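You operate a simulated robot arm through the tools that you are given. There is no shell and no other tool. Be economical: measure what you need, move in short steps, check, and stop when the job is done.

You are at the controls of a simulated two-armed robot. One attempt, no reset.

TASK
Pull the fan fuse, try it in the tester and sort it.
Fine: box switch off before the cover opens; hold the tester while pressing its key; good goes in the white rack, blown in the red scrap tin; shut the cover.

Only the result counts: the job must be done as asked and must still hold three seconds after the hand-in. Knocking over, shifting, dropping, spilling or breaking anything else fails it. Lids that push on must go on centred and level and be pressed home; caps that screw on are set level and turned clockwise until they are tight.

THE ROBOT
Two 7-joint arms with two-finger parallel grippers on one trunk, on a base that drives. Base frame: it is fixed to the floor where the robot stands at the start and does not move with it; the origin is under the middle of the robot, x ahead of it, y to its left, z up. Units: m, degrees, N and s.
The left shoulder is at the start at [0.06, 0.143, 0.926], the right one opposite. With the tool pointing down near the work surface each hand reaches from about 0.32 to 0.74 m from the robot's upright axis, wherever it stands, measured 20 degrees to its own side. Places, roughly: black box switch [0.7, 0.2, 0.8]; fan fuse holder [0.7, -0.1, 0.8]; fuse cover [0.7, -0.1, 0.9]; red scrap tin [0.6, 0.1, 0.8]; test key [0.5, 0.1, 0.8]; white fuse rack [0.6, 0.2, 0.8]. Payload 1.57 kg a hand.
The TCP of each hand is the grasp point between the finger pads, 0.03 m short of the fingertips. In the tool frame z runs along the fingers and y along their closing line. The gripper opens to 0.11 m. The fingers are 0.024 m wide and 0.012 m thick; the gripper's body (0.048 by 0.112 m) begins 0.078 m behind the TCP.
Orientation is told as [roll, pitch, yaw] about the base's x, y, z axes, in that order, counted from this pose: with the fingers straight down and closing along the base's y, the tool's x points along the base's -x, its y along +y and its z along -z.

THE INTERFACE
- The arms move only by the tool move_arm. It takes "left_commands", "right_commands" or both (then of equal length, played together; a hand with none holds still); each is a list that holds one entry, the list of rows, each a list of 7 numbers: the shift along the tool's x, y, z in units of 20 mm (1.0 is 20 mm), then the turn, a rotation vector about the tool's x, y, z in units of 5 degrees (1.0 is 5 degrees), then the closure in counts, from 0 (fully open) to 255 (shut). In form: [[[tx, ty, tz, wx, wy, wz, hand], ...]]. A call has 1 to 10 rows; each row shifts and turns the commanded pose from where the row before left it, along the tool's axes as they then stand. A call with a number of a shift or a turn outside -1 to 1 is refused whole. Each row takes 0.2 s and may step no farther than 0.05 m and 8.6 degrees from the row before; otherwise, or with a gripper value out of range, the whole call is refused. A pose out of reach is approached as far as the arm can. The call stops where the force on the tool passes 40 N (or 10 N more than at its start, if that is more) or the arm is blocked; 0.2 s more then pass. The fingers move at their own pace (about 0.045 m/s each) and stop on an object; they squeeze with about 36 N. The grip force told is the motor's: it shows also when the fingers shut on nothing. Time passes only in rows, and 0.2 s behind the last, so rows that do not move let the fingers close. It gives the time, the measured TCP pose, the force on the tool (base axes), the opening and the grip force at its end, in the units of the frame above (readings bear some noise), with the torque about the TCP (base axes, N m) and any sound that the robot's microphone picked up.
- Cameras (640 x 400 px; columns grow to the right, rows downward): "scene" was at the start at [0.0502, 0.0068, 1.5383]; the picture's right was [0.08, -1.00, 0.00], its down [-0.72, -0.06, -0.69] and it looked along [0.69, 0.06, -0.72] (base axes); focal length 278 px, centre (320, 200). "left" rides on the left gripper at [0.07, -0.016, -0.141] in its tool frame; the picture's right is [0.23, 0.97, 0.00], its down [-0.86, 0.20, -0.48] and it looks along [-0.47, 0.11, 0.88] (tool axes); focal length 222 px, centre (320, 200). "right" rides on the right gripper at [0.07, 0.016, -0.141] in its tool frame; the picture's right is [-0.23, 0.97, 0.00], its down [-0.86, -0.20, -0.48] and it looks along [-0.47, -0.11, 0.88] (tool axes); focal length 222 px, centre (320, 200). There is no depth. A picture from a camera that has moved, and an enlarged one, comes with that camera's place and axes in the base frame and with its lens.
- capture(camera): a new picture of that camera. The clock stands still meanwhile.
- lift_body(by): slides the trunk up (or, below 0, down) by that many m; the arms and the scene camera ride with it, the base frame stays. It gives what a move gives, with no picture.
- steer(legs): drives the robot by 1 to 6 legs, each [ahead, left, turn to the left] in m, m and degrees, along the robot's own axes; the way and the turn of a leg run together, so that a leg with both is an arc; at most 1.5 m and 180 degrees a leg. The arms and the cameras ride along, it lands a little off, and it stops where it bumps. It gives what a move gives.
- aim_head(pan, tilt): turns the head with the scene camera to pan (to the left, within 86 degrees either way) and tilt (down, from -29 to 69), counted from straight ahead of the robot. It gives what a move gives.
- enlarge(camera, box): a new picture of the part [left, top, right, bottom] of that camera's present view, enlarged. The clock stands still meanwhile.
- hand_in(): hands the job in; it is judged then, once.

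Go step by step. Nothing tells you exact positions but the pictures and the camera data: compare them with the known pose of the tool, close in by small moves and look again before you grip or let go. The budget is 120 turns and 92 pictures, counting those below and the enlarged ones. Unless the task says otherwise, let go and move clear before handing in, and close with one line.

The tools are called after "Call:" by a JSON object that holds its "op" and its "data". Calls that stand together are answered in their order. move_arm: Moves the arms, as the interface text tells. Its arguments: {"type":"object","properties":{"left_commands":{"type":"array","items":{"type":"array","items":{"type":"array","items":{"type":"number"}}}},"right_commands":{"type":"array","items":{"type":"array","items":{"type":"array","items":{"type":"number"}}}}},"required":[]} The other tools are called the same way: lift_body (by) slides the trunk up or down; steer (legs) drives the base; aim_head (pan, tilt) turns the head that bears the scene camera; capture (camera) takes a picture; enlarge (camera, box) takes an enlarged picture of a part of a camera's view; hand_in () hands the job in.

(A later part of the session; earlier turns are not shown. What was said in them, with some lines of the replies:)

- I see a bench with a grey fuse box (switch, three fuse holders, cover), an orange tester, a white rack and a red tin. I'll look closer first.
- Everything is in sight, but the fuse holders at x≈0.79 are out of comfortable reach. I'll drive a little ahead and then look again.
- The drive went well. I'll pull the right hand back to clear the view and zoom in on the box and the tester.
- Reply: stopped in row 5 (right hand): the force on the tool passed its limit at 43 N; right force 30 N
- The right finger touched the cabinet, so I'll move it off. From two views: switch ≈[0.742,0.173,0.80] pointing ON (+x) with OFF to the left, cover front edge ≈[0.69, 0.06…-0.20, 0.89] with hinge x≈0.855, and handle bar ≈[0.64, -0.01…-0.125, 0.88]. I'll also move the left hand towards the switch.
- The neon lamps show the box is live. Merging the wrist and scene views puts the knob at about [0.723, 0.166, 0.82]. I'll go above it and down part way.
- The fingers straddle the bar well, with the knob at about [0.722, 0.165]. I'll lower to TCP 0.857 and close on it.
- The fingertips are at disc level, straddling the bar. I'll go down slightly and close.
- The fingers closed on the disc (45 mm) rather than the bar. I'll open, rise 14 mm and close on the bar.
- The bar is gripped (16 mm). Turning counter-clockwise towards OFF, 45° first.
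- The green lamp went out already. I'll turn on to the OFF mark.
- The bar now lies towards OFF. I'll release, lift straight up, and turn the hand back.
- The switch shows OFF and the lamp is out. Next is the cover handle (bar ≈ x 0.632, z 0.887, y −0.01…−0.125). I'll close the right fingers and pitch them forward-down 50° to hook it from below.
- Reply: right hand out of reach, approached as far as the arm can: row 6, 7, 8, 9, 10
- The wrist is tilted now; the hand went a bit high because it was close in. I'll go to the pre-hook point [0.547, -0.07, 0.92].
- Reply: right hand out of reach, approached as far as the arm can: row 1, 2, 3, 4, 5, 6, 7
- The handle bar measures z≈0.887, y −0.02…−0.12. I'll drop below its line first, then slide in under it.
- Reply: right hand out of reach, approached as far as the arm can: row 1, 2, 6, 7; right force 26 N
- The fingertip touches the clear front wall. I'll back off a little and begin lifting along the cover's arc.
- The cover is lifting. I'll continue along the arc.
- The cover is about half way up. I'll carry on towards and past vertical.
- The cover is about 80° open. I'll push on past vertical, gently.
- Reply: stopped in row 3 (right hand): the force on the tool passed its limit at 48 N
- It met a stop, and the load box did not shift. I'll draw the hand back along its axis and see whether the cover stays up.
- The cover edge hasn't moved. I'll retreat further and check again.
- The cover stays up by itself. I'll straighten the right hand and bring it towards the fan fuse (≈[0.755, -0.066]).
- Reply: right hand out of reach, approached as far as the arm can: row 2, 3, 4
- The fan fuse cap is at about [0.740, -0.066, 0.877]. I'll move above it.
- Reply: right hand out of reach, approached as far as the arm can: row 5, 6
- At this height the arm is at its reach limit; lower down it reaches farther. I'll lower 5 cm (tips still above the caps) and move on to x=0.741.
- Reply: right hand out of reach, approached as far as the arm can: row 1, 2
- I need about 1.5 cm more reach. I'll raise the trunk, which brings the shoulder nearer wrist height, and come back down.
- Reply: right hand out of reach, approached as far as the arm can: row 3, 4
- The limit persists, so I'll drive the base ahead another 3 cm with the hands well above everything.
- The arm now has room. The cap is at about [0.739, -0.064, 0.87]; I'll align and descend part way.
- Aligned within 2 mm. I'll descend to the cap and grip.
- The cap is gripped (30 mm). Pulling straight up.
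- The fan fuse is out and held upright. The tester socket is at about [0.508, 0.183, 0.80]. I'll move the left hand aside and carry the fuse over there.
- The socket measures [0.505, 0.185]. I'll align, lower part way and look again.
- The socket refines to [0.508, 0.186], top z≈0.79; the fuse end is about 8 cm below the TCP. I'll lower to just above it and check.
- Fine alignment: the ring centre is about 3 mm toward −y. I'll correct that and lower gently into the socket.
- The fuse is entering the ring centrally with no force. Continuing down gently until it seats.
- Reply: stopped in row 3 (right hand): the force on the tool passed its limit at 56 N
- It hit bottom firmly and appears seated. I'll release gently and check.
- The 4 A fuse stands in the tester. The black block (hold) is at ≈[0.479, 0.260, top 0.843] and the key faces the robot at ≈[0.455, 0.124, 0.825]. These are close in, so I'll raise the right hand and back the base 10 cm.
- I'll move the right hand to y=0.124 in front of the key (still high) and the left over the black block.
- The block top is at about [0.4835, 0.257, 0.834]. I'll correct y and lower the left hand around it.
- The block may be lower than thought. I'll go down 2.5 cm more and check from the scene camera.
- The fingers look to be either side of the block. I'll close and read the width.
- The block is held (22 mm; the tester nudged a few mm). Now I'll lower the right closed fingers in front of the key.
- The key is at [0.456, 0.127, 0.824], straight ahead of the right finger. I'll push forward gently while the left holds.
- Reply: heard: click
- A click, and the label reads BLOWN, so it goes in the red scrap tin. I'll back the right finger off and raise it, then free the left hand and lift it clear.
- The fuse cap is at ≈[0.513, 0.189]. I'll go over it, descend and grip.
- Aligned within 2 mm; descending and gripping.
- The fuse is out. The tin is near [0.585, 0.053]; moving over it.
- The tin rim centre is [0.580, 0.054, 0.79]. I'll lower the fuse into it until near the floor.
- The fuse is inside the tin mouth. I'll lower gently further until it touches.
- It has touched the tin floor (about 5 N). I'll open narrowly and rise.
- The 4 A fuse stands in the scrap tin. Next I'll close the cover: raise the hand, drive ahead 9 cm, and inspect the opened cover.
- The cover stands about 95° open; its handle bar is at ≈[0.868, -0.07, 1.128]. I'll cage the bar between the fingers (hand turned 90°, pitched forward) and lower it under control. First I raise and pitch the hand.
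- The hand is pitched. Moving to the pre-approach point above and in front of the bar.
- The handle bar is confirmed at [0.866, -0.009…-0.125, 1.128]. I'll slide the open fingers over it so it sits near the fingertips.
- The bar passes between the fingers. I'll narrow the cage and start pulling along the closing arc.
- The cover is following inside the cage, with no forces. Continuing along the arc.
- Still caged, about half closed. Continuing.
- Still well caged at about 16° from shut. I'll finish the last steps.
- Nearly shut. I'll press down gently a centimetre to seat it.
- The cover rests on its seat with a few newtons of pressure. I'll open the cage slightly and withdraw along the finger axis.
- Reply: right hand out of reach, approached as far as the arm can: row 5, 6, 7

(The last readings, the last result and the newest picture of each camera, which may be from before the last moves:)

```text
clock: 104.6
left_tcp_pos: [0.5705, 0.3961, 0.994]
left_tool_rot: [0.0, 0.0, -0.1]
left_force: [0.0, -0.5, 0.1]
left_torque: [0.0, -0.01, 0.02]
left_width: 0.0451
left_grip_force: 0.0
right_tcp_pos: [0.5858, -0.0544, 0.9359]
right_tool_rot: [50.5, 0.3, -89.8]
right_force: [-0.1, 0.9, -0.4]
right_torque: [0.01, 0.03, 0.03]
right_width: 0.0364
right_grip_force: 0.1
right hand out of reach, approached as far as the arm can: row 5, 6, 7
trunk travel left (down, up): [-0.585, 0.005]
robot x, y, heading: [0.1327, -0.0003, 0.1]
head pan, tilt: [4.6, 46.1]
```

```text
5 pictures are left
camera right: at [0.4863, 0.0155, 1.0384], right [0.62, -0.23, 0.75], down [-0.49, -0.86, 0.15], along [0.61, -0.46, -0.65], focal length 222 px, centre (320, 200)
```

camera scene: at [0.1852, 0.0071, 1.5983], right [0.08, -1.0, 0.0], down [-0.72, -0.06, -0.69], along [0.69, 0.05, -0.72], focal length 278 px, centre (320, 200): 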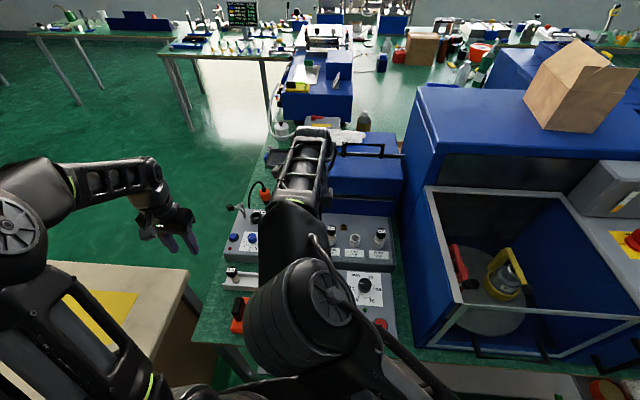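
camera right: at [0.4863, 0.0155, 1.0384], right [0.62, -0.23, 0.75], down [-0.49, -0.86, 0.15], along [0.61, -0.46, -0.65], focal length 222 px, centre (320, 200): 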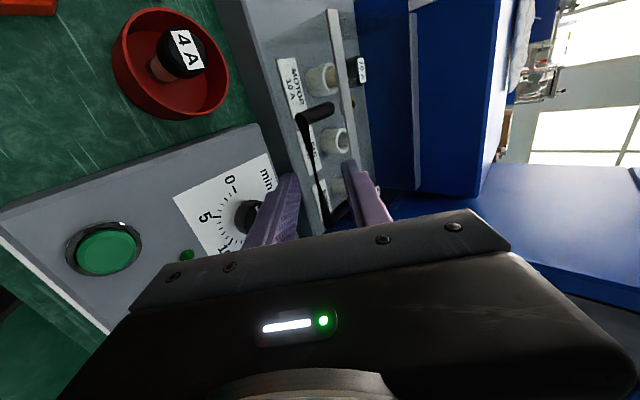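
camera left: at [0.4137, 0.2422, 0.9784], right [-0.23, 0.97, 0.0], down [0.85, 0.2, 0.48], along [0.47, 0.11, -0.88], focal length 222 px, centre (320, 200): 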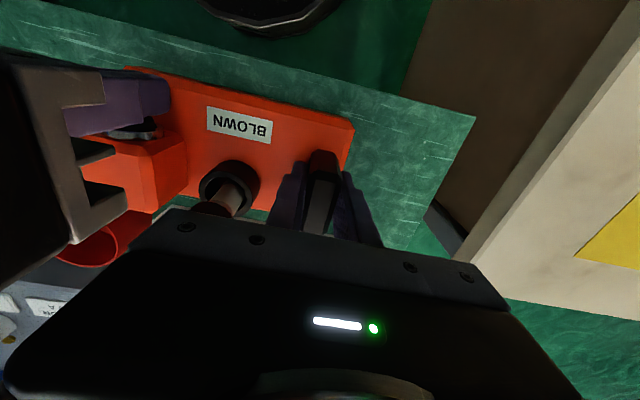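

The hand is clear of the bar. I'll drive straight back to withdraw it fully and look over the whole scene.

Call:
{"op": "steer", "data": {"legs": [[-0.14, 0, 0]]}}

Call:
{"op": "capture", "data": {"camera": "scene"}}

Call:
{"op": "enlarge", "data": {"camera": "scene", "box": [240, 150, 400, 250]}}

```text
clock: 105.9
left_tcp_pos: [0.4295, 0.3972, 0.9952]
left_tool_rot: [0.0, -0.1, 0.1]
left_force: [-1.7, 0.0, -0.1]
left_torque: [0.0, -0.01, -0.02]
left_width: 0.0451
left_grip_force: 0.1
right_tcp_pos: [0.4459, -0.0531, 0.9347]
right_tool_rot: [50.5, 0.4, -89.7]
right_force: [-0.2, -0.5, -0.6]
right_torque: [0.0, -0.01, -0.02]
right_width: 0.0366
right_grip_force: 0.1
trunk travel left (down, up): [-0.585, 0.005]
robot x, y, heading: [-0.0071, -0.0007, 0.1]
head pan, tilt: [4.6, 46.1]
```

```text
4 pictures are left
camera scene: at [0.0419, 0.0071, 1.5984], right [0.08, -1.0, 0.0], down [-0.72, -0.06, -0.69], along [0.69, 0.06, -0.72], focal length 278 px, centre (320, 200)
```

scene: 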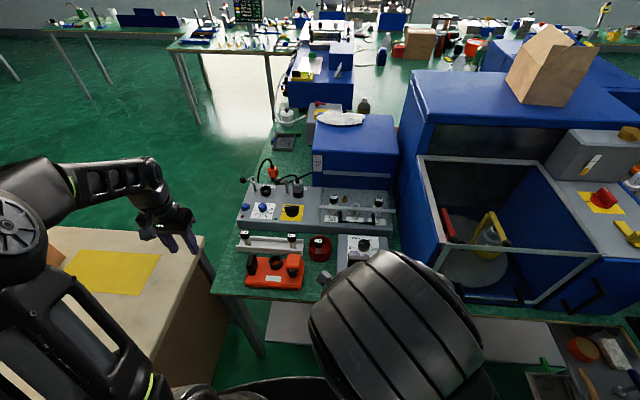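

```text
4.00 times, centred on (320, 200) of scene
camera zoom: at [0.0419, 0.0071, 1.5984], right [0.08, -1.0, 0.0], down [-0.72, -0.06, -0.69], along [0.69, 0.06, -0.72], focal length 1114 px, centre (320, 200)
```

zoom: 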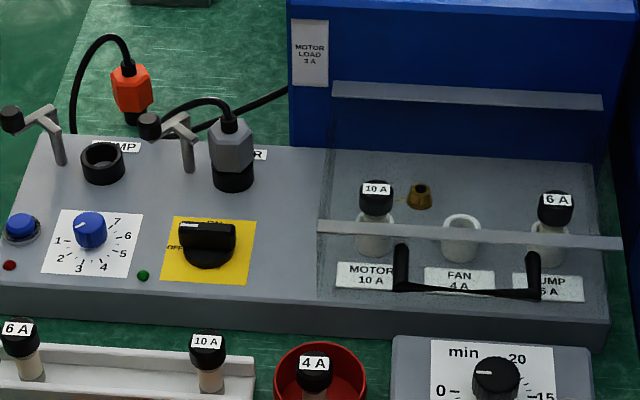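

The cover is shut, the switch is off, the fan holder is empty, the blown 4 A fuse is in the red tin and both hands are clear. Handing in.

Call:
{"op": "hand_in", "data": {}}

```text
The job is handed in.
```

The fan fuse (4 A) tested BLOWN and is standing in the red scrap tin. The box switch went off before the cover opened, the cover is shut again, and both hands are clear.
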